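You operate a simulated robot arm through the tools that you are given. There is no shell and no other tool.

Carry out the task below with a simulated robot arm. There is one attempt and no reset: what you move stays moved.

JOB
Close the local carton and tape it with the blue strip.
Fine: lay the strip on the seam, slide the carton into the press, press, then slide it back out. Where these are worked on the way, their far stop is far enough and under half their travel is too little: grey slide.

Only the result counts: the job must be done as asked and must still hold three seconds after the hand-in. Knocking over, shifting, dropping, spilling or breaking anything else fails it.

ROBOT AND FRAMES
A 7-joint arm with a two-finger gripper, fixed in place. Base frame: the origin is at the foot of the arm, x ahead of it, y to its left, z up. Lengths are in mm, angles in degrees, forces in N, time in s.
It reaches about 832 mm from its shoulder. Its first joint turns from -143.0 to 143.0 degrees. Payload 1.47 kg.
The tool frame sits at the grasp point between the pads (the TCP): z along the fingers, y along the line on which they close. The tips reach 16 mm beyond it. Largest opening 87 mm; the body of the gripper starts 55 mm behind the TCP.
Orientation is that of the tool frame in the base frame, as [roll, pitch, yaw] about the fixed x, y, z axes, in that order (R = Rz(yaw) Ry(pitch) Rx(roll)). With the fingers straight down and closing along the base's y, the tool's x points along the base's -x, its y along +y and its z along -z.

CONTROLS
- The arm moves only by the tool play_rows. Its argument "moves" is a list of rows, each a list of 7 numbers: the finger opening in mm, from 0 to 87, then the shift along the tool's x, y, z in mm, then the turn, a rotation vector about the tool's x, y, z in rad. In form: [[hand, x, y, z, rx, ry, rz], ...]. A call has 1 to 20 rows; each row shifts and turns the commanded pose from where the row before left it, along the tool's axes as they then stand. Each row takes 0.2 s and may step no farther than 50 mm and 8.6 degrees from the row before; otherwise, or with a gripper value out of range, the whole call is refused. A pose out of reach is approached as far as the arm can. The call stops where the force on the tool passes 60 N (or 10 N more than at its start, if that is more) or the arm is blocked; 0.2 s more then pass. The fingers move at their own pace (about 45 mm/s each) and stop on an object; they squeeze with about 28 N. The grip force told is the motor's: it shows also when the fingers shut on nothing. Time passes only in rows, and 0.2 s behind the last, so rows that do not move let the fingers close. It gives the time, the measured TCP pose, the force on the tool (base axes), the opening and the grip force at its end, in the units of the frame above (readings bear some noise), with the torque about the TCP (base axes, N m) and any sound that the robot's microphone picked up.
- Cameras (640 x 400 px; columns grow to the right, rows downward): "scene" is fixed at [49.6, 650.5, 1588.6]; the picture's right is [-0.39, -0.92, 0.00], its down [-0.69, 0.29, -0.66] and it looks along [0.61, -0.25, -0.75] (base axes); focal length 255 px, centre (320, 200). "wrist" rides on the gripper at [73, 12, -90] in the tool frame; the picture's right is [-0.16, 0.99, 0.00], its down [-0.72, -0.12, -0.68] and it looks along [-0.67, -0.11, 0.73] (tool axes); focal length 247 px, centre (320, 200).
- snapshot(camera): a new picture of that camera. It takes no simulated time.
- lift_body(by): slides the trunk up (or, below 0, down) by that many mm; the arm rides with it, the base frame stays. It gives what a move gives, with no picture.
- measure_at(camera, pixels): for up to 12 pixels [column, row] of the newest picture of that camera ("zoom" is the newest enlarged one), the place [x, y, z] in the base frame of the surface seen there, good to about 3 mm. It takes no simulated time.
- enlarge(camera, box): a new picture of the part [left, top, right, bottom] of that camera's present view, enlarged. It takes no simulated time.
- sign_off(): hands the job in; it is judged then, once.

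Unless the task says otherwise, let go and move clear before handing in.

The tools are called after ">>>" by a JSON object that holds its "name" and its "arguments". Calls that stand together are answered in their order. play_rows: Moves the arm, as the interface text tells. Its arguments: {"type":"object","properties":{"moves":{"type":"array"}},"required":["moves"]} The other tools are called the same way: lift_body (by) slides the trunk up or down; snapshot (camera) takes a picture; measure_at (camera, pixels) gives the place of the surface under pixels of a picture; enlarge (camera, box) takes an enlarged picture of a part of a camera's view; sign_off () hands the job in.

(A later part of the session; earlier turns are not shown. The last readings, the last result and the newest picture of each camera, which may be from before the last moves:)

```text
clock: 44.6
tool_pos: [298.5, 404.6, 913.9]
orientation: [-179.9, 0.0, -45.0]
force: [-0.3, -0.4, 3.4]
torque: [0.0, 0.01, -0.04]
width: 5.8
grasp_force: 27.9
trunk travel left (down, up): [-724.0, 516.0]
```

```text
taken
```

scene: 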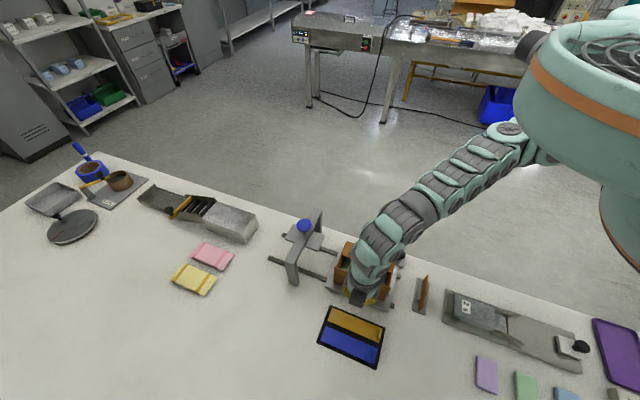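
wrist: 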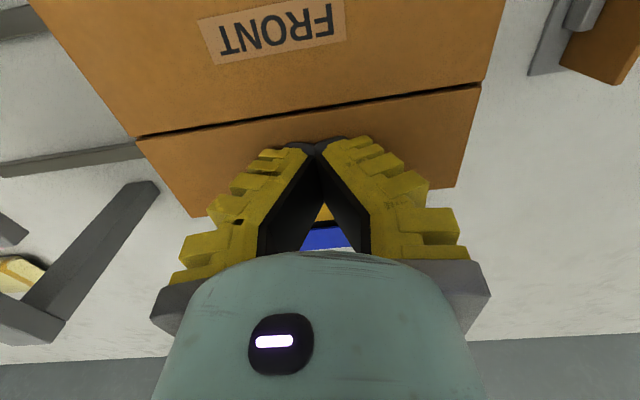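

Both flaps are flat with a clean seam, as the wrist view shows. I'll lift off and move over toward the blue strip's tab.

>>> {"name": "play_rows", "arguments": {"moves": [[0, 0, 0, -30, 0, 0, 0], [0, 0, 0, -40, 0, 0, 0], [0, 0, 0, -20, 0, 0, 0], [40, -34, 17, 0, 0, 0, 0], [40, -34, 17, 0, 0, 0, 0], [40, -34, 17, 0, 0, 0, 0], [40, -34, 17, 0, 0, 0, 0], [40, -34, 17, 0, 0, 0, 0], [40, 0, 0, 0, 0, 0, 0]]}}

>>> {"name": "snapshot", "arguments": {"camera": "scene"}}

>>> {"name": "snapshot", "arguments": {"camera": "wrist"}}

```text
clock: 46.6
tool_pos: [116.6, 472.9, 999.4]
orientation: [-179.9, 0.1, -45.0]
force: [0.2, 0.0, 0.1]
torque: [-0.01, 0.01, -0.02]
width: 45.9
grasp_force: 4.0
out of reach, approached as far as the arm can: row 2, 3
trunk travel left (down, up): [-724.0, 516.0]
```

```text
taken
```

scene: 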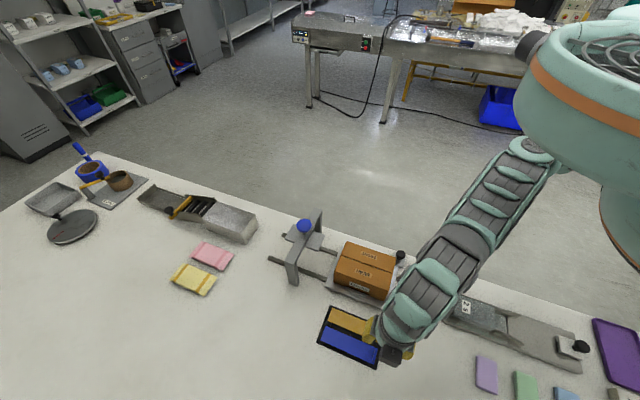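

```text
taken
```

wrist: 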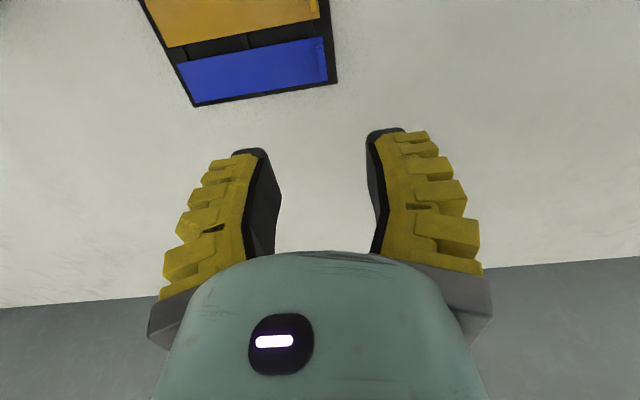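

The carton is closed, and the blue tab shows at the right end of the strip in the wrist view, around (322,60). I'll enlarge it and measure precisely.

>>> {"name": "enlarge", "arguments": {"camera": "wrist", "box": [290, 20, 350, 100]}}

>>> {"name": "measure_at", "arguments": {"camera": "wrist", "pixels": [[321, 40], [324, 60], [326, 78], [318, 40], [320, 60], [322, 80], [310, 60], [250, 70], [335, 60], [184, 66], [195, 103]]}}

```text
5.00 times, centred on (320, 60) of wrist
```

zoom: 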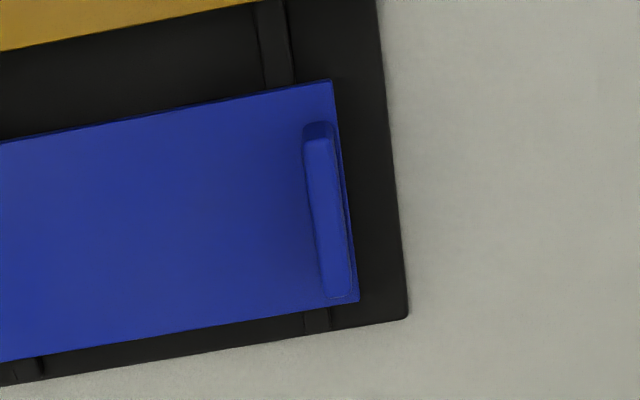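

```text
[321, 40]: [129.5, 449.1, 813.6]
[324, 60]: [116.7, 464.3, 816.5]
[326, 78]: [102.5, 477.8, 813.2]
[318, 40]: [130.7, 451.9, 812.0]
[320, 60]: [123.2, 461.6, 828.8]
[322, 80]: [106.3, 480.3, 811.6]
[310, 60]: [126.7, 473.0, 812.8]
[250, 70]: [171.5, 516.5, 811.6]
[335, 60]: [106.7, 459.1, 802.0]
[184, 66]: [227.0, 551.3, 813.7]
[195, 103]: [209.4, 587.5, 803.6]
```

>>> {"name": "measure_at", "arguments": {"camera": "zoom", "pixels": [[318, 130], [326, 210], [336, 285], [310, 140], [330, 150], [318, 260], [345, 270], [332, 84], [356, 300], [325, 180], [332, 250], [280, 200]]}}

```text
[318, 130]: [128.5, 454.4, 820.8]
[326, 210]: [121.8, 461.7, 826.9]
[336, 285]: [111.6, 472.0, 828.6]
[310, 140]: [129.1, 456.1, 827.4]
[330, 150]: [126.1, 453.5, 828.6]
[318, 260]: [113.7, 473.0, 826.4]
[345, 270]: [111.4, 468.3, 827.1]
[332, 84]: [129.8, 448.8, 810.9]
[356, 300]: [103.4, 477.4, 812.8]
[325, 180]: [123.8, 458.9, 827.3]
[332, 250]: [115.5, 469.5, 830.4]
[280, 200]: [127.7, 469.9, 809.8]
```

The tab centre is about (119.5, 463.5), with its top at z≈828. I'll align over it and lower the trunk 130 mm.

>>> {"name": "play_rows", "arguments": {"moves": [[40, 8.7, 4.6, 0, 0, 0, 0], [40, 0, 0, 0, 0, 0, 0]]}}

>>> {"name": "lift_body", "arguments": {"by": -130}}

>>> {"name": "snapshot", "arguments": {"camera": "wrist"}}

>>> {"name": "snapshot", "arguments": {"camera": "scene"}}

```text
clock: 47.2
tool_pos: [121.4, 464.0, 999.2]
orientation: [180.0, 0.0, -44.9]
force: [0.2, 0.2, 0.2]
torque: [0.02, 0.02, 0.01]
width: 45.6
grasp_force: 4.3
trunk travel left (down, up): [-724.0, 516.0]
```

```text
clock: 48.8
tool_pos: [120.5, 463.9, 868.7]
orientation: [179.9, 0.0, -45.0]
force: [0.6, 0.8, 0.3]
torque: [-0.02, 0.01, 0.0]
width: 46.0
grasp_force: 4.0
trunk travel left (down, up): [-594.0, 646.0]
```

```text
taken
```

wrist: 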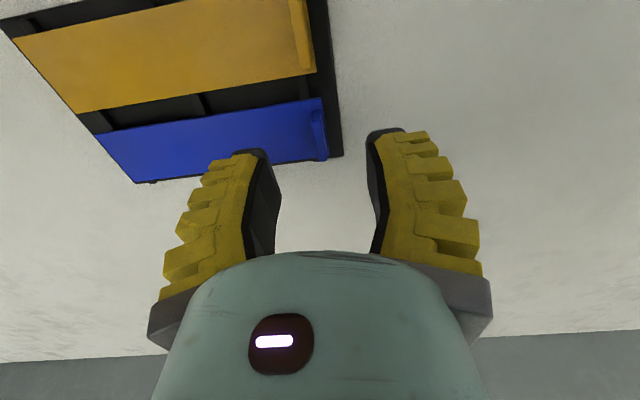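

```text
taken
```

scene: 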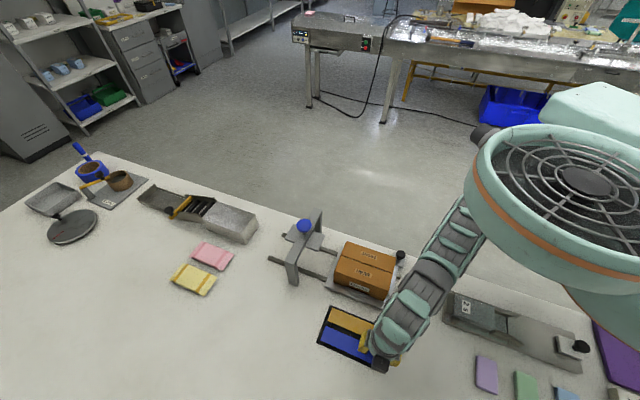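

It's aligned by the numbers. I'll lower the trunk 18 mm more, then the last bit by rows, and close on the tab.

>>> {"name": "lift_body", "arguments": {"by": -16}}

>>> {"name": "play_rows", "arguments": {"moves": [[40, 0, 0, 8, 0, 0, 0], [40, 0, 0, 7, 0, 0, 0], [40, 0, 0, 5, 0, 0, 0], [40, 0, 0, 0, 0, 0, 0]]}}

>>> {"name": "snapshot", "arguments": {"camera": "wrist"}}

>>> {"name": "enlarge", "arguments": {"camera": "scene", "box": [310, 290, 430, 390]}}

```text
clock: 49.4
tool_pos: [121.3, 464.1, 853.4]
orientation: [180.0, 0.0, -45.0]
force: [0.4, 0.2, -0.5]
torque: [0.0, 0.0, -0.01]
width: 45.7
grasp_force: 4.2
trunk travel left (down, up): [-578.0, 662.0]
```

```text
clock: 50.4
tool_pos: [120.1, 464.5, 833.7]
orientation: [180.0, 0.1, -45.0]
force: [-0.3, 0.0, -0.1]
torque: [-0.01, 0.0, -0.01]
width: 45.8
grasp_force: 4.1
trunk travel left (down, up): [-578.0, 662.0]
```

```text
taken
```

wrist: 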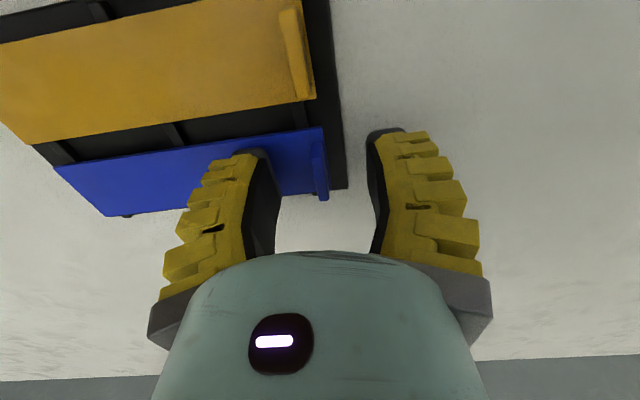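

```text
4.00 times, centred on (370, 340) of scene
```

zoom: 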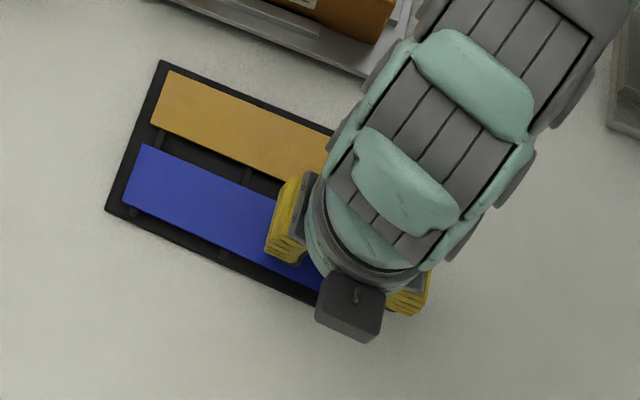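

The tab sits between the fingers in the wrist view, at (320,165). I'll go down 2 mm and close.

>>> {"name": "play_rows", "arguments": {"moves": [[40, 0, 0, 2, 0, 0, 0], [20, 0, 0, 0, 0, 0, 0], [0, 0, 0, 0, 0, 0, 0], [0, 0, 0, 0, 0, 0, 0], [0, 0, 0, 0, 0, 0, 0], [0, 0, 0, 0, 0, 0, 0]]}}

>>> {"name": "snapshot", "arguments": {"camera": "wrist"}}

```text
clock: 51.8
tool_pos: [121.3, 463.1, 831.2]
orientation: [180.0, 0.0, -45.1]
force: [0.5, 0.1, 2.1]
torque: [0.02, 0.02, -0.02]
width: 6.3
grasp_force: 27.8
trunk travel left (down, up): [-578.0, 662.0]
```

```text
taken
```

wrist: 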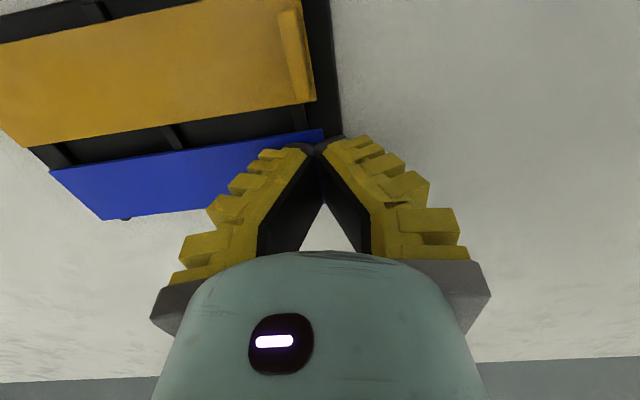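

The fingers are on the tab at 6.3 mm. I'll raise with the trunk a little and check that the strip comes along.

>>> {"name": "lift_body", "arguments": {"by": 25}}

>>> {"name": "snapshot", "arguments": {"camera": "wrist"}}

>>> {"name": "enlarge", "arguments": {"camera": "scene", "box": [310, 290, 430, 390]}}

```text
clock: 52.5
tool_pos: [120.7, 463.9, 855.1]
orientation: [180.0, 0.1, -45.0]
force: [-0.1, 0.5, 0.1]
torque: [-0.02, 0.01, 0.0]
width: 6.0
grasp_force: 27.4
trunk travel left (down, up): [-603.0, 637.0]
```

```text
taken
```

wrist: 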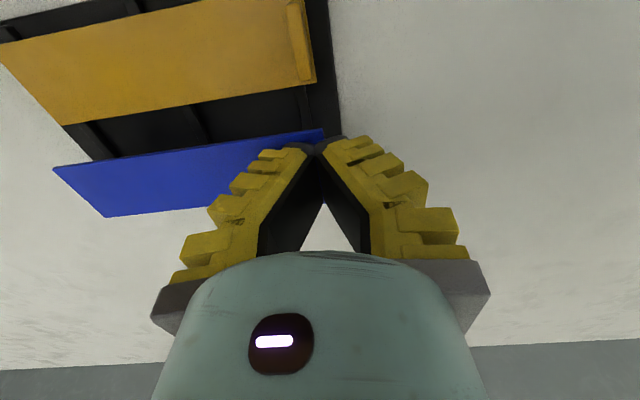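

```text
4.00 times, centred on (370, 340) of scene
```

zoom: 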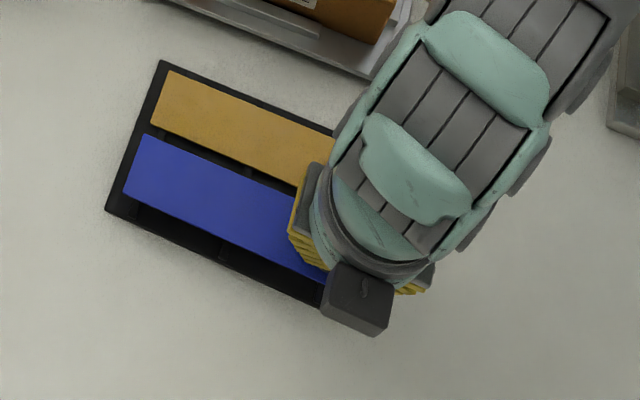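

The strip came up with the hand. I'll measure it to know its pose in the grip.

>>> {"name": "measure_at", "arguments": {"camera": "zoom", "pixels": [[144, 138], [126, 190], [145, 160], [200, 185], [260, 215], [285, 180], [215, 230], [280, 262], [300, 195]]}}

>>> {"name": "measure_at", "arguments": {"camera": "wrist", "pixels": [[55, 168], [104, 215], [200, 165], [320, 132], [150, 190], [260, 145]]}}

```text
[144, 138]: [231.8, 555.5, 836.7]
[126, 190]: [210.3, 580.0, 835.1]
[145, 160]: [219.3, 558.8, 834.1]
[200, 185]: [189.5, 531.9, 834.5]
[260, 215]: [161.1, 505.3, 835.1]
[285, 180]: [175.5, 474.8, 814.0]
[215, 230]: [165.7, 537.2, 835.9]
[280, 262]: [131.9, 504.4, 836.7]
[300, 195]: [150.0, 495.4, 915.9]
```

```text
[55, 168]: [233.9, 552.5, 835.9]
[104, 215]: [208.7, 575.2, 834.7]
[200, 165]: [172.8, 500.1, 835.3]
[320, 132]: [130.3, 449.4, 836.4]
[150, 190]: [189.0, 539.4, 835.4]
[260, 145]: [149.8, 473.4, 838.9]
```

The strip hangs level, with its centre about (48, 50) from the TCP. Now I'll measure the closed carton's top and seam.

>>> {"name": "enlarge", "arguments": {"camera": "scene", "box": [325, 230, 415, 310]}}

```text
5.00 times, centred on (370, 270) of scene
```

zoom: 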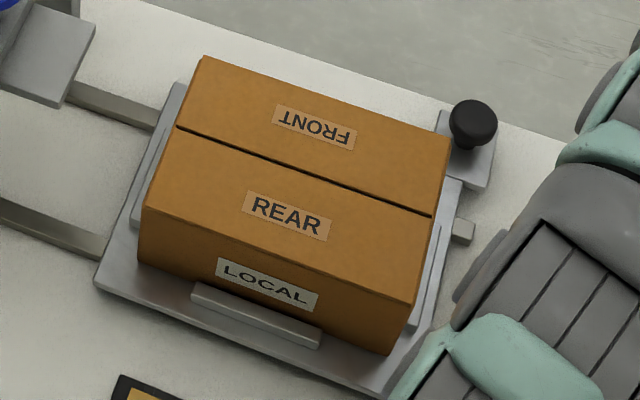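

>>> {"name": "measure_at", "arguments": {"camera": "zoom", "pixels": [[205, 58], [449, 138], [146, 207], [414, 304], [180, 129], [430, 214], [305, 172], [240, 150], [370, 194], [280, 90], [280, 260], [472, 115]]}}

```text
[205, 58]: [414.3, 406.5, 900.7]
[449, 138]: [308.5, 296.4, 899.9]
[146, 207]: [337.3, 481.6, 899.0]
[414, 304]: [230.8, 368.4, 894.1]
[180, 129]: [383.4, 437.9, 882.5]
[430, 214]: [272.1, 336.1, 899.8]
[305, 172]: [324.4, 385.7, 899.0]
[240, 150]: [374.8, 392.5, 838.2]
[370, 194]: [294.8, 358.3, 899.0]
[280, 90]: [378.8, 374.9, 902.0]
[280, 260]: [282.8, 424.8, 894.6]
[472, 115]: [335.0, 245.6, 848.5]
```

The seam runs at about v=+1, the carton centre is about (324, 387), and the top is at z≈899.5. I'll raise the trunk with the strip and then carry it over in an arc that stays in reach.

>>> {"name": "lift_body", "arguments": {"by": 260}}

>>> {"name": "play_rows", "arguments": {"moves": [[0, 24.8, -2.56, 18.75, 0, 0, 0], [0, 24.8, -2.56, 18.75, 0, 0, 0], [0, 24.8, -2.56, 18.75, 0, 0, 0], [0, 24.8, -2.56, 18.75, 0, 0, 0], [0, 24.8, -2.56, 18.75, 0, 0, 0], [0, 24.8, -2.56, 18.75, 0, 0, 0], [0, 24.8, -2.56, 18.75, 0, 0, 0], [0, 24.8, -2.56, 18.75, 0, 0, 0], [0, 0, 0, 0, 0, 0, 0]]}}

>>> {"name": "enlarge", "arguments": {"camera": "scene", "box": [310, 210, 430, 310]}}

>>> {"name": "snapshot", "arguments": {"camera": "wrist"}}

```text
clock: 55.2
tool_pos: [120.9, 464.5, 1115.7]
orientation: [180.0, 0.0, -45.1]
force: [0.2, 0.0, 0.0]
torque: [-0.02, 0.0, 0.02]
width: 6.1
grasp_force: 28.2
trunk travel left (down, up): [-863.0, 377.0]
```

```text
clock: 57.2
tool_pos: [274.7, 339.1, 966.3]
orientation: [-180.0, -0.1, -44.9]
force: [0.2, 0.5, -0.2]
torque: [0.01, 0.0, 0.01]
width: 5.9
grasp_force: 28.1
trunk travel left (down, up): [-863.0, 377.0]
```

```text
4.00 times, centred on (370, 260) of scene
```

zoom: 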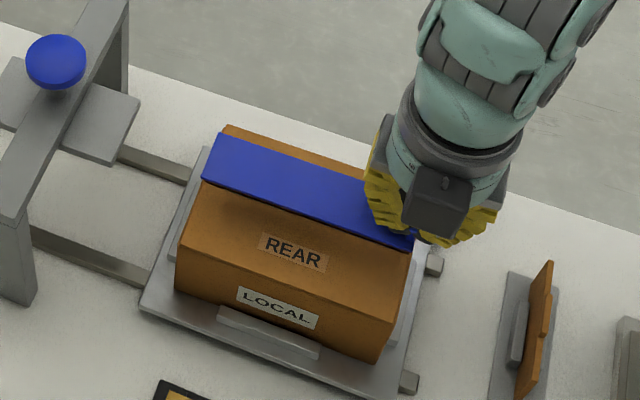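

```text
taken
```

wrist: 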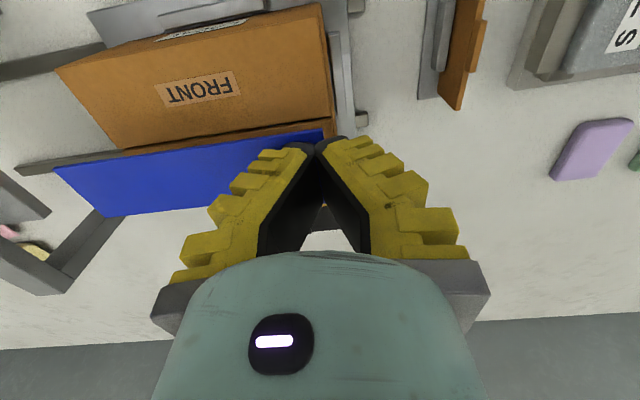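

The strip is over the carton. I'll check its actual position before lowering.

>>> {"name": "measure_at", "arguments": {"camera": "zoom", "pixels": [[220, 137], [204, 180], [212, 158], [290, 185], [412, 246], [300, 212], [330, 170], [345, 176]]}}

>>> {"name": "measure_at", "arguments": {"camera": "wrist", "pixels": [[57, 169], [105, 214], [322, 131], [200, 165], [325, 10], [333, 100], [300, 122], [200, 143]]}}

```text
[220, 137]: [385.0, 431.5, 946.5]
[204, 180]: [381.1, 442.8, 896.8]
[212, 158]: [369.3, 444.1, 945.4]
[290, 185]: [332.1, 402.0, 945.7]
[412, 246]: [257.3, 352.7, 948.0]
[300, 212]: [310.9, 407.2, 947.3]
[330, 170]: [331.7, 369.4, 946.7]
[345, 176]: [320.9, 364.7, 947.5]
```

```text
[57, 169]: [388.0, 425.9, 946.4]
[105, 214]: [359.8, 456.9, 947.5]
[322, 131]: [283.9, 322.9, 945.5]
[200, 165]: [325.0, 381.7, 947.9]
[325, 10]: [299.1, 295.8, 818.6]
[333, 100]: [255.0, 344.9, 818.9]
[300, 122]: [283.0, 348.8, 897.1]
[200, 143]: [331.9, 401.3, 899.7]
```

The strip centre is about 3 mm toward the rear of the seam. I'll correct that by +3 mm in tool x and lower in small steps.

>>> {"name": "play_rows", "arguments": {"moves": [[0, 3, 0, 0, 0, 0, 0], [0, 0, 0, 15, 0, 0, 0], [0, 0, 0, 12, 0, 0, 0], [0, 0, 0, 8, 0, 0, 0], [0, 0, 0, 4, 0, 0, 0], [0, 0, 0, 2, 0, 0, 0], [0, 0, 0, 0, 0, 0, 0]]}}

>>> {"name": "enlarge", "arguments": {"camera": "scene", "box": [310, 210, 430, 310]}}

>>> {"name": "snapshot", "arguments": {"camera": "wrist"}}

```text
clock: 58.8
tool_pos: [279.0, 335.9, 922.9]
orientation: [180.0, -0.1, -45.0]
force: [1.2, 0.9, 0.2]
torque: [0.01, 0.04, 0.0]
width: 5.8
grasp_force: 28.5
trunk travel left (down, up): [-863.0, 377.0]
```

```text
4.00 times, centred on (370, 260) of scene
```

zoom: 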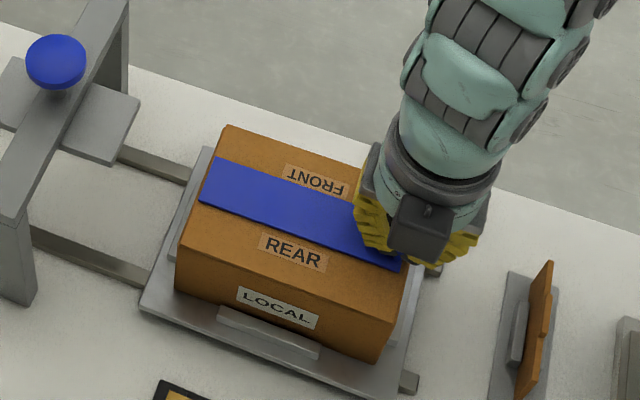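

```text
taken
```

wrist: 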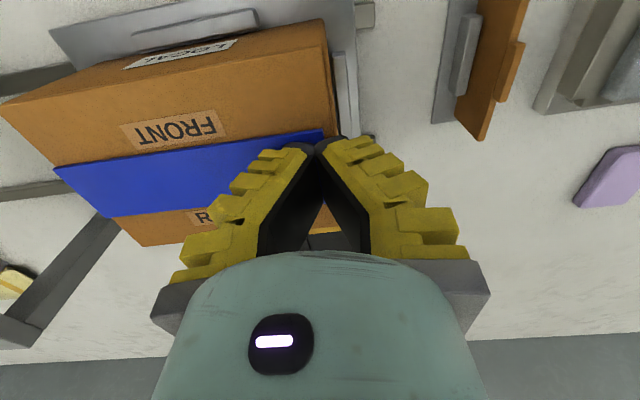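

It's almost touching. I'll check the strip's edges against the carton's edges.

>>> {"name": "measure_at", "arguments": {"camera": "zoom", "pixels": [[218, 160], [201, 198], [398, 266], [350, 203], [280, 200], [228, 127], [180, 240], [372, 340], [404, 290]]}}

>>> {"name": "measure_at", "arguments": {"camera": "wrist", "pixels": [[58, 170], [110, 216], [321, 131], [200, 165], [54, 165], [130, 240], [325, 125], [8, 102], [322, 25]]}}

```text
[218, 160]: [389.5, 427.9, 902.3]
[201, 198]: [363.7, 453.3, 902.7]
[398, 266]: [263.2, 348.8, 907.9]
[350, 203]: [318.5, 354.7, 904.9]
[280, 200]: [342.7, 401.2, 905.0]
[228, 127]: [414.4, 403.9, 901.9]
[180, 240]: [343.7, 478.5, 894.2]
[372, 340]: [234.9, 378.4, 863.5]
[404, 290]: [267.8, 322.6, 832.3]
```

```text
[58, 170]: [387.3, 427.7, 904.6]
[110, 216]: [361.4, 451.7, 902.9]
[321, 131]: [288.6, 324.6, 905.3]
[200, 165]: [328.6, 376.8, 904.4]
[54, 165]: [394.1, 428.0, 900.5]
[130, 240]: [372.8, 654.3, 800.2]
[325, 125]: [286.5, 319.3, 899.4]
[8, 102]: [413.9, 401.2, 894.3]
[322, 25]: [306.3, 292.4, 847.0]
```

The strip centre matches the seam within about 2 mm. I'll lower the last 2 mm and release gently.

>>> {"name": "play_rows", "arguments": {"moves": [[0, 0, 0, 1.5, 0, 0, 0], [0, 0, 0, 1, 0, 0, 0], [0, 0, 0, 0, 0, 0, 0]]}}

>>> {"name": "play_rows", "arguments": {"moves": [[10, 0, 0, 0, 0, 0, 0], [14, 0, 0, 0, 0, 0, 0], [20, 0, 0, 0, 0, 0, 0], [25, 0, 0, 0, 0, 0, 0], [25, 0, 0, 0, 0, 0, 0]]}}

>>> {"name": "enlarge", "arguments": {"camera": "scene", "box": [310, 210, 430, 310]}}

```text
clock: 59.6
tool_pos: [278.7, 337.9, 921.9]
orientation: [180.0, -0.1, -45.0]
force: [-1.8, 0.1, 3.9]
torque: [0.04, 0.0, 0.04]
width: 5.9
grasp_force: 28.3
trunk travel left (down, up): [-863.0, 377.0]
```

```text
clock: 60.8
tool_pos: [279.0, 336.0, 921.8]
orientation: [180.0, 0.0, -45.0]
force: [-0.4, -0.5, -0.1]
torque: [-0.03, 0.01, -0.03]
width: 31.2
grasp_force: 4.5
trunk travel left (down, up): [-863.0, 377.0]
```

```text
4.00 times, centred on (370, 260) of scene
```

zoom: 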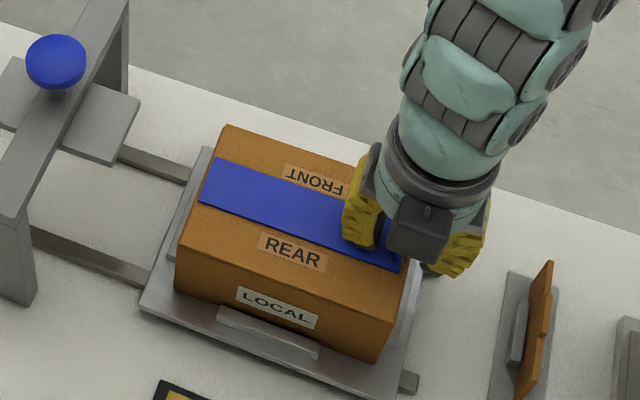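

The strip is laid. I'll raise the trunk to clear the tab, then look at the sled's black knob.

>>> {"name": "lift_body", "arguments": {"by": 70}}

>>> {"name": "enlarge", "arguments": {"camera": "scene", "box": [325, 225, 435, 315]}}

>>> {"name": "enlarge", "arguments": {"camera": "wrist", "box": [0, 0, 640, 200]}}

```text
clock: 61.9
tool_pos: [277.1, 335.1, 990.5]
orientation: [179.9, 0.0, -45.0]
force: [0.0, 0.3, 0.2]
torque: [0.0, 0.0, 0.0]
width: 31.6
grasp_force: 4.9
trunk travel left (down, up): [-933.0, 307.0]
```

```text
4.44 times, centred on (380, 270) of scene
```

zoom: 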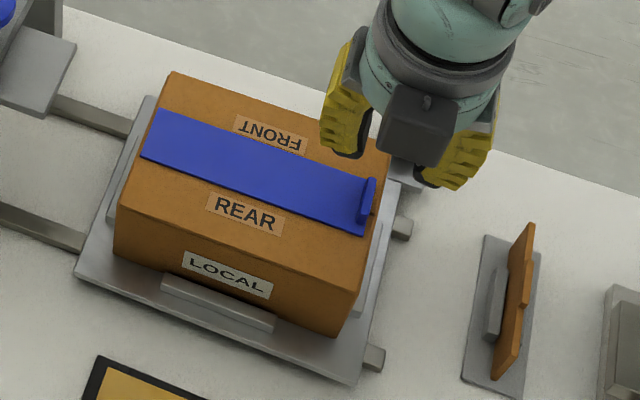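

```text
1.00 times, centred on (320, 100) of wrist (not enlarged: the box is as wide or as high as the picture)
```

zoom: 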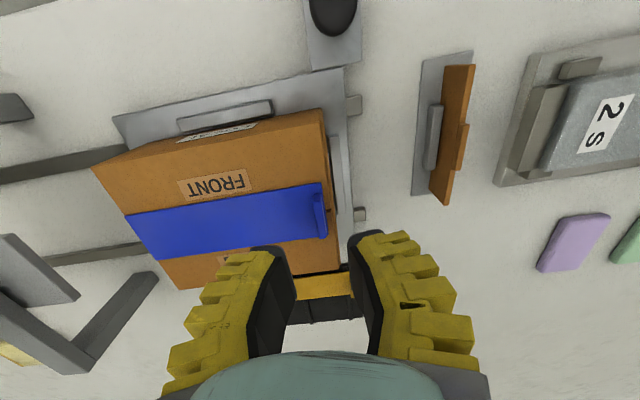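

The strip is lying flush and centred along the seam. I'll now go to the black knob, at about (333,245), with the fingers open wide.

>>> {"name": "play_rows", "arguments": {"moves": [[62, 25.8, 6, 8.75, 0, 0, 0], [62, 25.8, 6, 8.75, 0, 0, 0], [62, 25.8, 6, 8.75, 0, 0, 0], [62, 25.8, 6, 8.75, 0, 0, 0], [62, 0, 0, 0, 0, 0, 0]]}}

>>> {"name": "snapshot", "arguments": {"camera": "wrist"}}

>>> {"name": "snapshot", "arguments": {"camera": "scene"}}

```text
clock: 63.1
tool_pos: [334.3, 246.5, 955.4]
orientation: [180.0, -0.1, -45.0]
force: [0.0, 0.3, -0.5]
torque: [-0.01, 0.04, 0.02]
width: 66.4
grasp_force: 2.9
trunk travel left (down, up): [-933.0, 307.0]
```

```text
taken
```

wrist: 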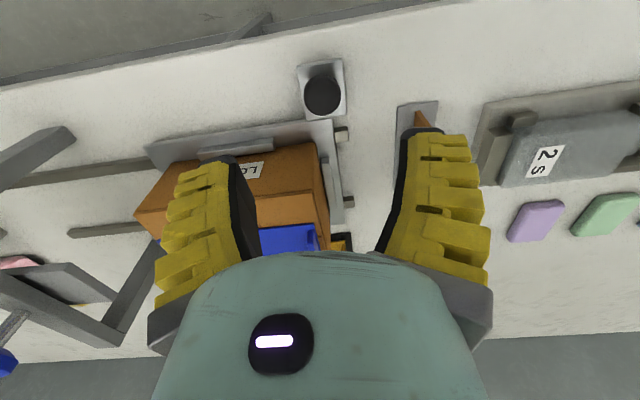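

```text
taken
```

scene: 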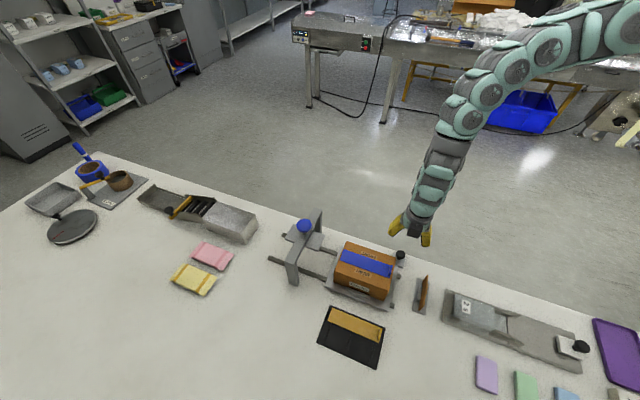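

I'll measure the knob from the wrist view, at (322,95), and get its base height.

>>> {"name": "measure_at", "arguments": {"camera": "wrist", "pixels": [[322, 95], [306, 95], [338, 95], [322, 78], [322, 110], [310, 70], [335, 65], [330, 116], [347, 130], [415, 110]]}}

>>> {"name": "enlarge", "arguments": {"camera": "scene", "box": [380, 235, 440, 315]}}

```text
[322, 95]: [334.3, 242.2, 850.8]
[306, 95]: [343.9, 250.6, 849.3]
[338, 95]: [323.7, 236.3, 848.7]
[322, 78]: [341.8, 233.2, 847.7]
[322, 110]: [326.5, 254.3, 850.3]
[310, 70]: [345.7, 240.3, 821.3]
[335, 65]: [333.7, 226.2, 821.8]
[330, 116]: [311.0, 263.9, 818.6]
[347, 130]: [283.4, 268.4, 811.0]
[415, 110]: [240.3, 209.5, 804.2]
```

```text
5.00 times, centred on (410, 275) of scene
```

zoom: 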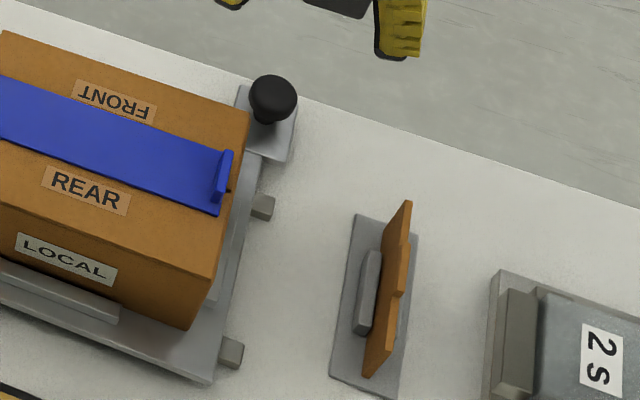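

The knob head is about 27 mm across, centred at (334,243), with its top at z 850 over a plate at 821. I'll lower the open fingers around it.

>>> {"name": "lift_body", "arguments": {"by": -70}}

>>> {"name": "play_rows", "arguments": {"moves": [[62, 2, 2, 10, 0, 0, 0], [62, 0, 0, 12, 0, 0, 0], [62, 0, 0, 12, 0, 0, 0], [62, 0, 0, 3, 0, 0, 0], [62, 0, 0, 0, 0, 0, 0]]}}

>>> {"name": "enlarge", "arguments": {"camera": "scene", "box": [360, 205, 440, 285]}}

>>> {"name": "snapshot", "arguments": {"camera": "wrist"}}

```text
clock: 64.1
tool_pos: [335.1, 247.0, 885.1]
orientation: [-180.0, -0.1, -45.0]
force: [0.2, 0.2, -0.7]
torque: [0.0, 0.0, -0.03]
width: 66.6
grasp_force: 3.0
trunk travel left (down, up): [-863.0, 377.0]
```

```text
clock: 65.3
tool_pos: [334.1, 244.4, 849.2]
orientation: [179.8, 0.0, -44.9]
force: [0.2, -0.8, -0.5]
torque: [-0.01, 0.0, 0.02]
width: 66.3
grasp_force: 2.9
trunk travel left (down, up): [-863.0, 377.0]
```

```text
5.00 times, centred on (400, 245) of scene
```

zoom: 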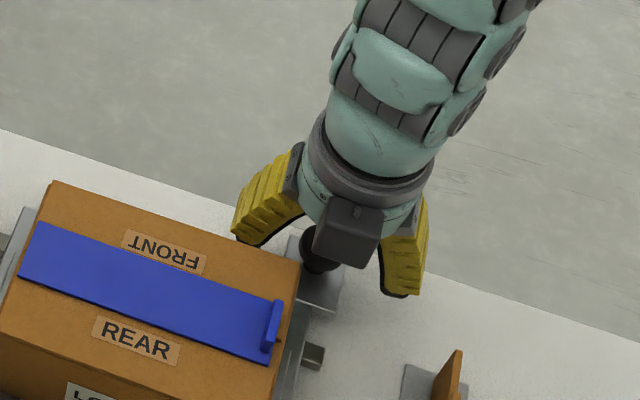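

```text
taken
```

wrist: 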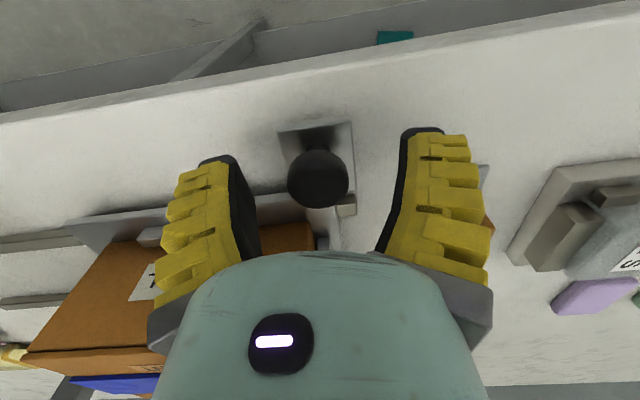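

The knob sits between the fingers. I'll narrow the fingers to a loose cage and push the sled toward the press (−y tool), gently, for the first stage.

>>> {"name": "play_rows", "arguments": {"moves": [[40, 0, 0, 0, 0, 0, 0], [24, 0, 0, 0, 0, 0, 0], [24, 0, 0, 0, 0, 0, 0], [24, 0, 0, 0, 0, 0, 0], [24, 0, -3, 0, 0, 0, 0], [24, 0, -4, 0, 0, 0, 0], [24, 0, -5, 0, 0, 0, 0], [24, 0, -5, 0, 0, 0, 0], [24, 0, -5, 0, 0, 0, 0], [24, 0, -5, 0, 0, 0, 0], [24, 0, -5, 0, 0, 0, 0], [24, 0, 0, 0, 0, 0, 0]]}}

>>> {"name": "enlarge", "arguments": {"camera": "scene", "box": [260, 190, 440, 310]}}

```text
clock: 67.9
tool_pos: [357.6, 266.7, 848.6]
orientation: [-180.0, -0.1, -45.0]
force: [0.2, -0.5, 0.6]
torque: [0.01, 0.02, 0.01]
width: 30.3
grasp_force: 5.3
trunk travel left (down, up): [-863.0, 377.0]
```

```text
3.33 times, centred on (350, 250) of scene
```

zoom: 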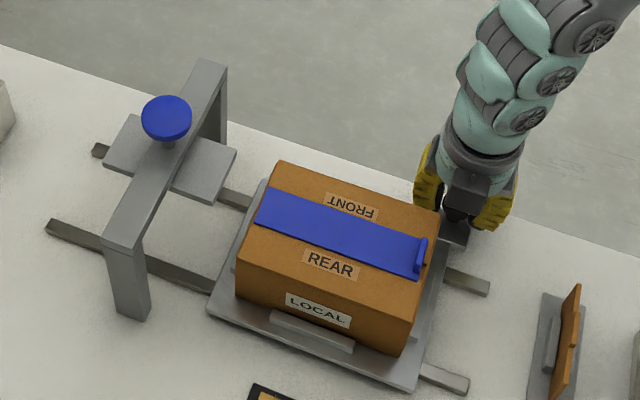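

The sled moves smoothly and the strip stays put. I'll continue to the end of this stage, then raise off the knob.

>>> {"name": "play_rows", "arguments": {"moves": [[24, 0, -6, 0, 0, 0, 0], [24, 0, -6, 0, 0, 0, 0], [24, 0, -6, 0, 0, 0, 0], [24, 0, -5, 0, 0, 0, 0], [24, 0, 0, 0, 0, 0, 0], [24, 0, 0, -20, 0, 0, 0], [24, 0, 0, -40, 0, 0, 0], [24, 0, 0, -28, 0, 0, 0], [24, 0, 0, 0, 0, 0, 0]]}}

```text
clock: 69.9
tool_pos: [372.1, 285.4, 937.7]
orientation: [-180.0, 0.0, -45.0]
force: [0.0, 0.8, -0.7]
torque: [0.01, 0.01, 0.0]
width: 30.4
grasp_force: 4.6
trunk travel left (down, up): [-863.0, 377.0]
```

I'm clear of the knob. I'll lower the trunk by 88 mm to re-cage it with more reach.

>>> {"name": "lift_body", "arguments": {"by": -80}}

>>> {"name": "snapshot", "arguments": {"camera": "wrist"}}

```text
clock: 71.1
tool_pos: [373.1, 284.5, 857.3]
orientation: [180.0, 0.0, -45.0]
force: [-0.1, 0.2, -0.4]
torque: [0.0, -0.02, 0.0]
width: 30.2
grasp_force: 5.1
trunk travel left (down, up): [-783.0, 457.0]
```

```text
taken
```

wrist: 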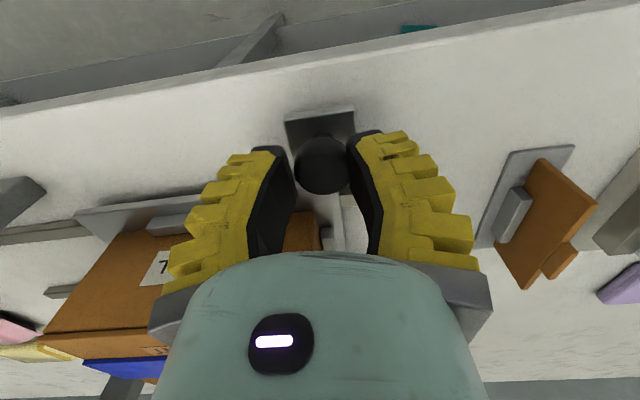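

The knob is caged again. I'll lower 8 mm and push on through the second stage.

>>> {"name": "play_rows", "arguments": {"moves": [[24, 0, 0, 8, 0, 0, 0], [24, 0, -4, 0, 0, 0, 0], [24, 0, -6, 0, 0, 0, 0], [24, 0, -6, 0, 0, 0, 0], [24, 0, -6, 0, 0, 0, 0], [24, 0, -6, 0, 0, 0, 0], [24, 0, -6, 0, 0, 0, 0], [24, 0, -6, 0, 0, 0, 0], [24, 0, -6, 0, 0, 0, 0], [24, 0, -6, 0, 0, 0, 0], [24, 0, -6, 0, 0, 0, 0], [24, 0, -6, 0, 0, 0, 0], [24, 0, -6, 0, 0, 0, 0], [24, 0, -6, 0, 0, 0, 0], [24, 0, -6, 0, 0, 0, 0], [24, 0, 0, 0, 0, 0, 0]]}}

>>> {"name": "enlarge", "arguments": {"camera": "scene", "box": [260, 190, 440, 310]}}

```text
clock: 74.5
tool_pos: [431.7, 342.3, 848.3]
orientation: [180.0, 0.0, -45.1]
force: [0.0, 0.0, -0.6]
torque: [0.03, -0.01, 0.01]
width: 30.4
grasp_force: 4.6
trunk travel left (down, up): [-783.0, 457.0]
```

```text
3.33 times, centred on (350, 250) of scene
```

zoom: 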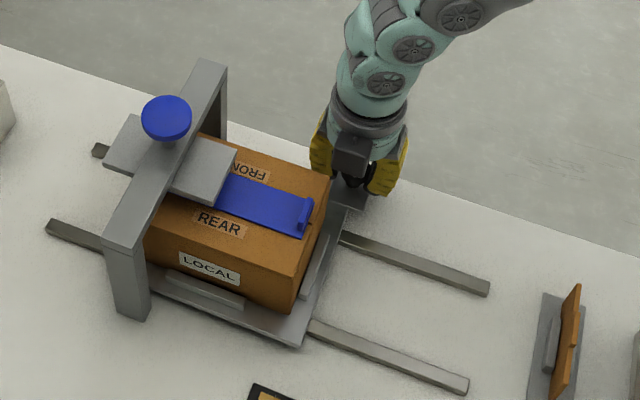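

The carton is going under the platen cleanly. I'll raise off the knob again and change the trunk height for the last stage.

>>> {"name": "play_rows", "arguments": {"moves": [[24, 0, 0, -30, 0, 0, 0], [24, 0, 0, -40, 0, 0, 0], [24, 0, 0, -38, 0, 0, 0], [24, 0, 0, 0, 0, 0, 0]]}}

>>> {"name": "lift_body", "arguments": {"by": -100}}

>>> {"name": "snapshot", "arguments": {"camera": "wrist"}}

```text
clock: 75.5
tool_pos: [431.0, 346.2, 956.9]
orientation: [179.9, 0.0, -45.1]
force: [0.5, 0.6, 0.3]
torque: [0.0, 0.03, -0.01]
width: 30.4
grasp_force: 4.8
trunk travel left (down, up): [-783.0, 457.0]
```

```text
clock: 76.8
tool_pos: [432.6, 345.2, 857.6]
orientation: [-180.0, 0.0, -45.0]
force: [0.0, -0.8, -0.8]
torque: [0.01, -0.05, -0.01]
width: 30.4
grasp_force: 4.3
trunk travel left (down, up): [-683.0, 557.0]
```

```text
taken
```

wrist: 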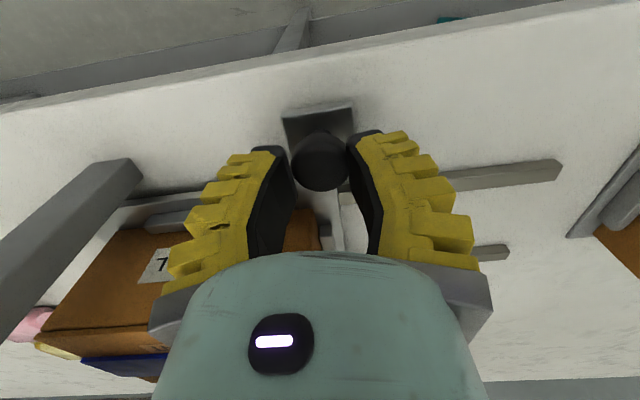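

Now I'll lower 8 mm and push the last ~55 mm toward the far stop.

>>> {"name": "play_rows", "arguments": {"moves": [[24, 0, 0, 8, 0, 0, 0], [24, 0, -4, 0, 0, 0, 0], [24, 0, -6, 0, 0, 0, 0], [24, 0, -6, 0, 0, 0, 0], [24, 0, -6, 0, 0, 0, 0], [24, 0, -6, 0, 0, 0, 0], [24, 0, -6, 0, 0, 0, 0], [24, 0, -6, 0, 0, 0, 0], [24, 0, -6, 0, 0, 0, 0], [24, 0, -6, 0, 0, 0, 0], [24, 0, 0, 0, 0, 0, 0]]}}

>>> {"name": "enlarge", "arguments": {"camera": "scene", "box": [260, 190, 440, 310]}}

```text
clock: 79.2
tool_pos: [468.2, 382.4, 850.5]
orientation: [180.0, -0.1, -45.0]
force: [0.2, -0.7, 0.8]
torque: [0.05, -0.02, 0.0]
width: 30.4
grasp_force: 4.9
trunk travel left (down, up): [-683.0, 557.0]
```

```text
3.33 times, centred on (350, 250) of scene
```

zoom: 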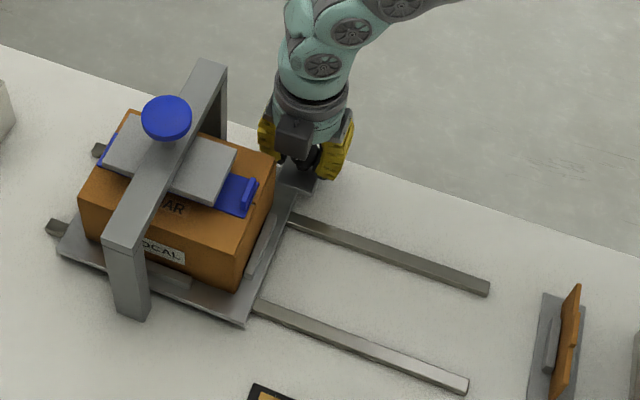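

There's no stop yet. I'll keep pushing in small steps until resistance shows.

>>> {"name": "play_rows", "arguments": {"moves": [[24, 0, -4, 0, 0, 0, 0], [24, 0, -4, 0, 0, 0, 0], [24, 0, -4, 0, 0, 0, 0], [24, 0, 0, 0, 0, 0, 0]]}}

>>> {"name": "enlarge", "arguments": {"camera": "scene", "box": [260, 190, 440, 310]}}

```text
clock: 80.2
tool_pos: [475.1, 389.6, 848.4]
orientation: [179.8, 0.0, -45.0]
force: [-5.5, -8.7, 0.2]
torque: [-0.16, -0.09, 0.0]
width: 37.1
grasp_force: 9.8
trunk travel left (down, up): [-683.0, 557.0]
```

```text
3.33 times, centred on (350, 250) of scene
```

zoom: 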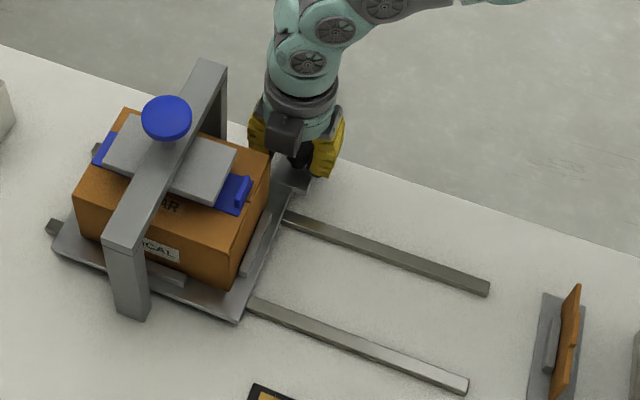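

The force (−5.5, −8.7 N) and the widened fingers show the sled is at its far stop. I'll back off slightly and raise clear to z≈1050.

>>> {"name": "play_rows", "arguments": {"moves": [[30, 0, 4, 0, 0, 0, 0], [40, 0, 0, 0, 0, 0, 0], [40, 0, 0, -30, 0, 0, 0], [40, 0, 0, -40, 0, 0, 0], [40, 0, 0, -45, 0, 0, 0], [0, 0, 0, -45, 0, 0, 0], [0, 0, 0, -42, 0, 0, 0], [0, 0, 0, 0, 0, 0, 0]]}}

>>> {"name": "enlarge", "arguments": {"camera": "scene", "box": [240, 170, 380, 290]}}

```text
clock: 82.0
tool_pos: [473.5, 391.0, 1051.7]
orientation: [-180.0, 0.0, -45.0]
force: [1.2, 0.1, -0.1]
torque: [0.01, 0.02, -0.02]
width: 0.0
grasp_force: 18.8
trunk travel left (down, up): [-683.0, 557.0]
```

```text
3.33 times, centred on (310, 230) of scene
```

zoom: 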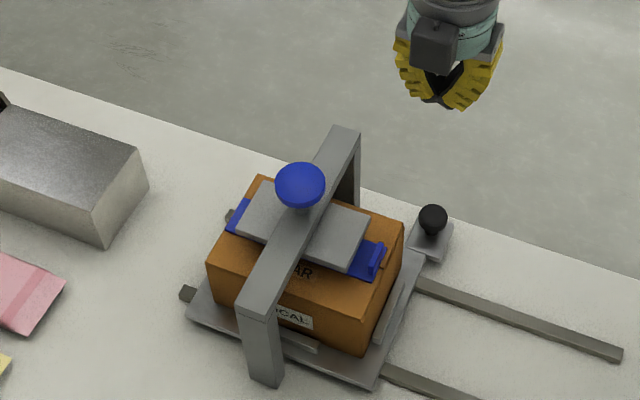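

>>> {"name": "measure_at", "arguments": {"camera": "zoom", "pixels": [[300, 180], [280, 180], [320, 180], [300, 166], [300, 196], [244, 210], [370, 258], [380, 245], [260, 180], [403, 222], [432, 213], [350, 270]]}}

```text
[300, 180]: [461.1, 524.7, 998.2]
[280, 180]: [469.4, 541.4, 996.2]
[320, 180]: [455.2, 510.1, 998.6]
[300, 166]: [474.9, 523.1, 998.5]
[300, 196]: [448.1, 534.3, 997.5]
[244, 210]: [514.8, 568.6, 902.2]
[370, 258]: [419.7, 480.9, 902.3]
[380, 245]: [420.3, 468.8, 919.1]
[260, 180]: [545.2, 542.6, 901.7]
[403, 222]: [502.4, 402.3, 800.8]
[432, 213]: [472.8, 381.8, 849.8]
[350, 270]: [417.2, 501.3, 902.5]
```

The press knob is centred at about (461.5, 527, 998), and the carton now sits centred under it. I'll move out over the knob while tilting the fingers outward to gain reach.

>>> {"name": "play_rows", "arguments": {"moves": [[0, -20.1, -15.6, 0, 0.129, -0.0542, 0], [0, -20.0, -15.4, 3.1, 0.129, -0.0542, 0], [0, -19.8, -14.8, 6.1, 0.129, -0.0542, 0], [0, -19.4, -13.85, 9.06, 0.129, -0.0542, 0], [0, -18.8, -12.5, 11.8, 0.129, -0.0542, 0], [0, 0, 0, 0, 0, 0, 0]]}}

>>> {"name": "enlarge", "arguments": {"camera": "scene", "box": [240, 140, 400, 290]}}

>>> {"name": "snapshot", "arguments": {"camera": "wrist"}}

```text
clock: 83.4
tool_pos: [458.3, 514.0, 1055.0]
orientation: [-142.1, 14.5, -40.0]
force: [0.3, 0.4, 0.2]
torque: [0.01, 0.01, -0.01]
width: 0.0
grasp_force: 28.1
trunk travel left (down, up): [-683.0, 557.0]
```

```text
2.67 times, centred on (320, 215) of scene
```

zoom: 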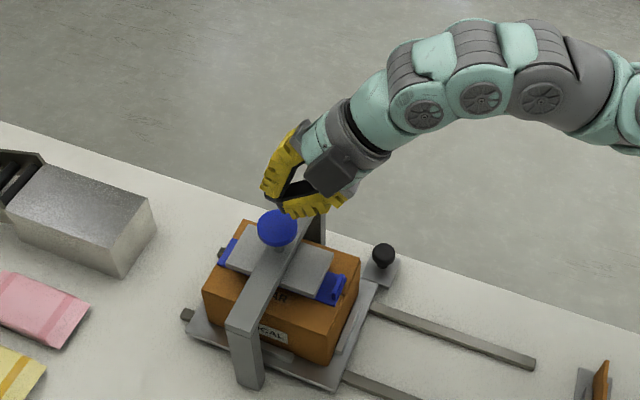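

```text
taken
```

wrist: 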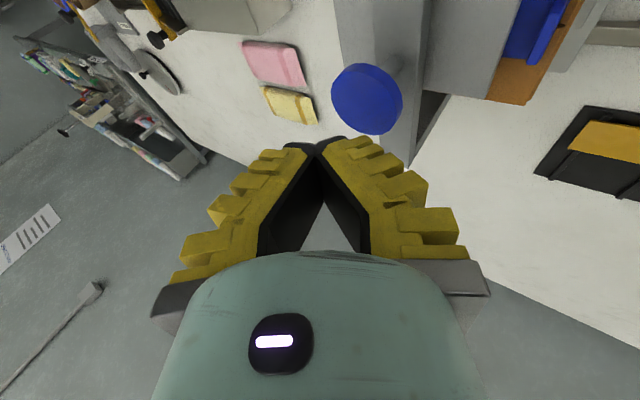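

The reach is fine at this tilt. I'll shift 10 mm further out so the lowest fingertip edge is over the knob centre, then go down 30 mm.

>>> {"name": "play_rows", "arguments": {"moves": [[0, -2.96, -7.04, 6.45, 0, 0, 0], [0, 2.5, 5.95, 7.64, 0, 0, 0], [0, 2.5, 5.95, 7.64, 0, 0, 0], [0, 1.6, 3.85, 4.95, 0, 0, 0], [0, 0, 0, 0, 0, 0, 0]]}}

>>> {"name": "enlarge", "arguments": {"camera": "scene", "box": [260, 170, 380, 270]}}

>>> {"name": "snapshot", "arguments": {"camera": "wrist"}}

```text
clock: 84.6
tool_pos: [461.9, 523.8, 1025.8]
orientation: [-142.2, 14.6, -40.0]
force: [-0.6, 0.3, -0.2]
torque: [-0.03, -0.01, 0.01]
width: 0.0
grasp_force: 28.0
trunk travel left (down, up): [-683.0, 557.0]
```

```text
4.00 times, centred on (320, 220) of scene
```

zoom: 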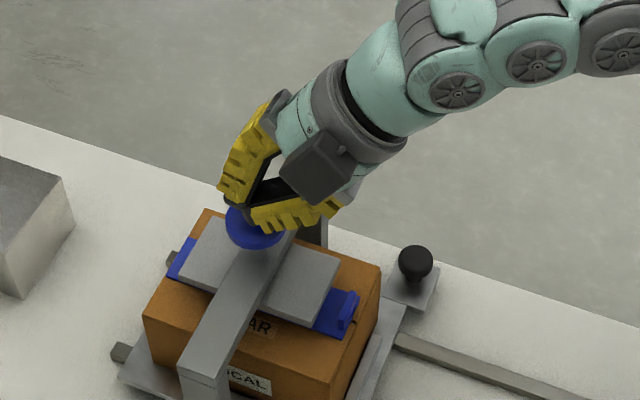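

```text
taken
```

wrist: 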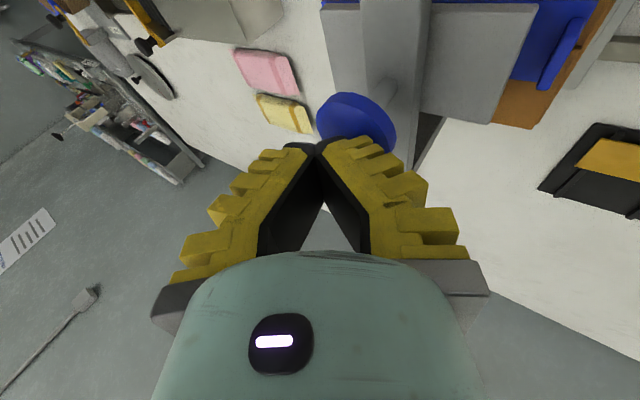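

The tip is close above the knob. I'll measure the knob's disc from the wrist view to check the centring.

>>> {"name": "measure_at", "arguments": {"camera": "wrist", "pixels": [[356, 121], [320, 115], [392, 130], [360, 95], [345, 130], [375, 140], [330, 105], [380, 105]]}}

>>> {"name": "measure_at", "arguments": {"camera": "zoom", "pixels": [[230, 225], [240, 240], [260, 240], [280, 236], [255, 220], [245, 210]]}}

```text
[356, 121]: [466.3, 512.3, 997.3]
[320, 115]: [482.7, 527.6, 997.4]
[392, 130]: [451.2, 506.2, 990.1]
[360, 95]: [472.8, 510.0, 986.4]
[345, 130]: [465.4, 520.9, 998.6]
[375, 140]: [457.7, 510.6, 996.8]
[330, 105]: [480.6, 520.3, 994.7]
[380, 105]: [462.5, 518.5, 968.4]
```

```text
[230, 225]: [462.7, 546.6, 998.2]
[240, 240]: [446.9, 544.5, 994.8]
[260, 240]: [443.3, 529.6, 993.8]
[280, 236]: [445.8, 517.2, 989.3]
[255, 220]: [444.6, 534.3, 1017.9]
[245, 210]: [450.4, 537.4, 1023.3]
```

The disc is centred at about (463,527), so the tip is over its middle. Now I'll press straight down in small steps.

>>> {"name": "play_rows", "arguments": {"moves": [[0, 1.25, 2.98, 3.82, 0, 0, 0], [0, 1.25, 2.98, 3.82, 0, 0, 0], [0, 1.25, 2.98, 3.82, 0, 0, 0], [0, 1.25, 2.98, 3.82, 0, 0, 0], [0, 0, 0, 0, 0, 0, 0]]}}

>>> {"name": "enlarge", "arguments": {"camera": "scene", "box": [260, 170, 380, 270]}}

```text
clock: 85.8
tool_pos: [462.0, 524.4, 1005.3]
orientation: [-142.1, 14.5, -39.9]
force: [-0.3, 1.7, 2.2]
torque: [0.01, -0.02, 0.03]
width: 0.0
grasp_force: 28.2
trunk travel left (down, up): [-683.0, 557.0]
```

```text
4.00 times, centred on (320, 220) of scene
```

zoom: 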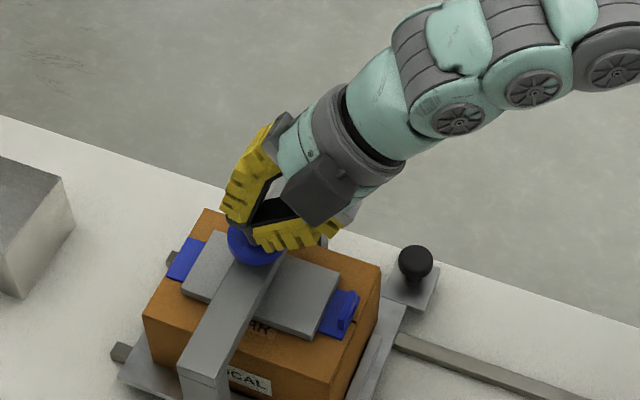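

The platen is moving down (force +2 N). I'll keep pressing until it is firm.

>>> {"name": "play_rows", "arguments": {"moves": [[0, 0.75, 1.79, 2.29, 0, 0, 0], [0, 0.75, 1.79, 2.29, 0, 0, 0], [0, 0.75, 1.79, 2.29, 0, 0, 0], [0, 0.75, 1.79, 2.29, 0, 0, 0], [0, 0.75, 1.79, 2.29, 0, 0, 0], [0, 0.75, 1.79, 2.29, 0, 0, 0], [0, 0, 0, 0, 0, 0, 0]]}}

>>> {"name": "enlarge", "arguments": {"camera": "scene", "box": [260, 170, 380, 270]}}

```text
clock: 87.0
tool_pos: [462.4, 526.1, 1000.8]
orientation: [-140.9, 14.5, -39.4]
force: [-5.4, -18.6, 35.0]
torque: [-0.96, 0.1, -0.09]
width: 0.0
grasp_force: 26.3
trunk travel left (down, up): [-683.0, 557.0]
stopped in row 5: the force on the tool passed its limit at 65 N (the readings are from after the stop); the commanded pose is now the measured one
```

```text
4.00 times, centred on (320, 220) of scene
```

zoom: 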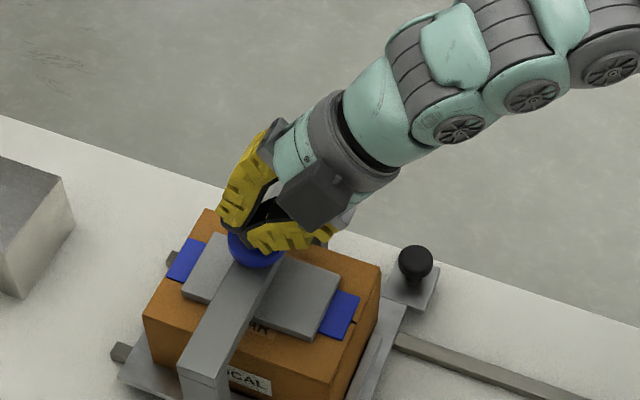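

It pressed firmly at 65 N, and the strip's tab has vanished at (345,305), so the tape looks bonded. I'll hold briefly and then raise off the knob.

>>> {"name": "play_rows", "arguments": {"moves": [[0, 0, 0, 0, 0, 0, 0], [0, 0, 0, 0, 0, 0, 0], [0, -1.25, -2.98, -3.82, 0, 0, 0], [0, -2.5, -5.95, -7.64, 0, 0, 0], [0, -2.5, -5.95, -7.64, 0, 0, 0], [0, -2.5, -5.95, -7.64, 0, 0, 0], [0, -2.5, -5.95, -7.64, 0, 0, 0], [0, -2.5, -5.95, -7.64, 0, 0, 0], [0, 0, 0, 0, 0, 0, 0]]}}

>>> {"name": "enlarge", "arguments": {"camera": "scene", "box": [250, 170, 390, 290]}}

```text
clock: 89.0
tool_pos: [461.0, 527.6, 1048.7]
orientation: [-141.6, 14.6, -39.6]
force: [0.5, -0.1, -0.1]
torque: [0.0, -0.02, 0.02]
width: 0.3
grasp_force: 28.1
trunk travel left (down, up): [-683.0, 557.0]
```

```text
3.33 times, centred on (320, 230) of scene
```

zoom: 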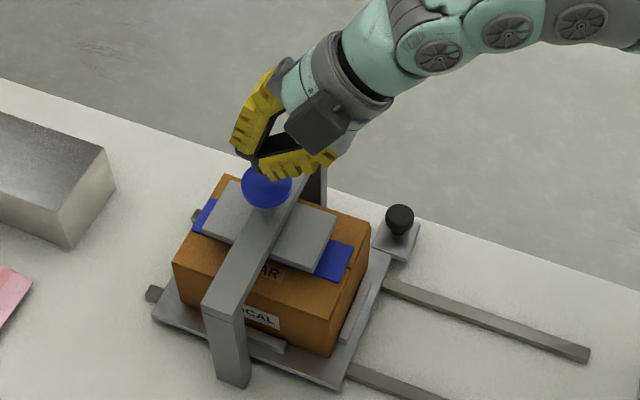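

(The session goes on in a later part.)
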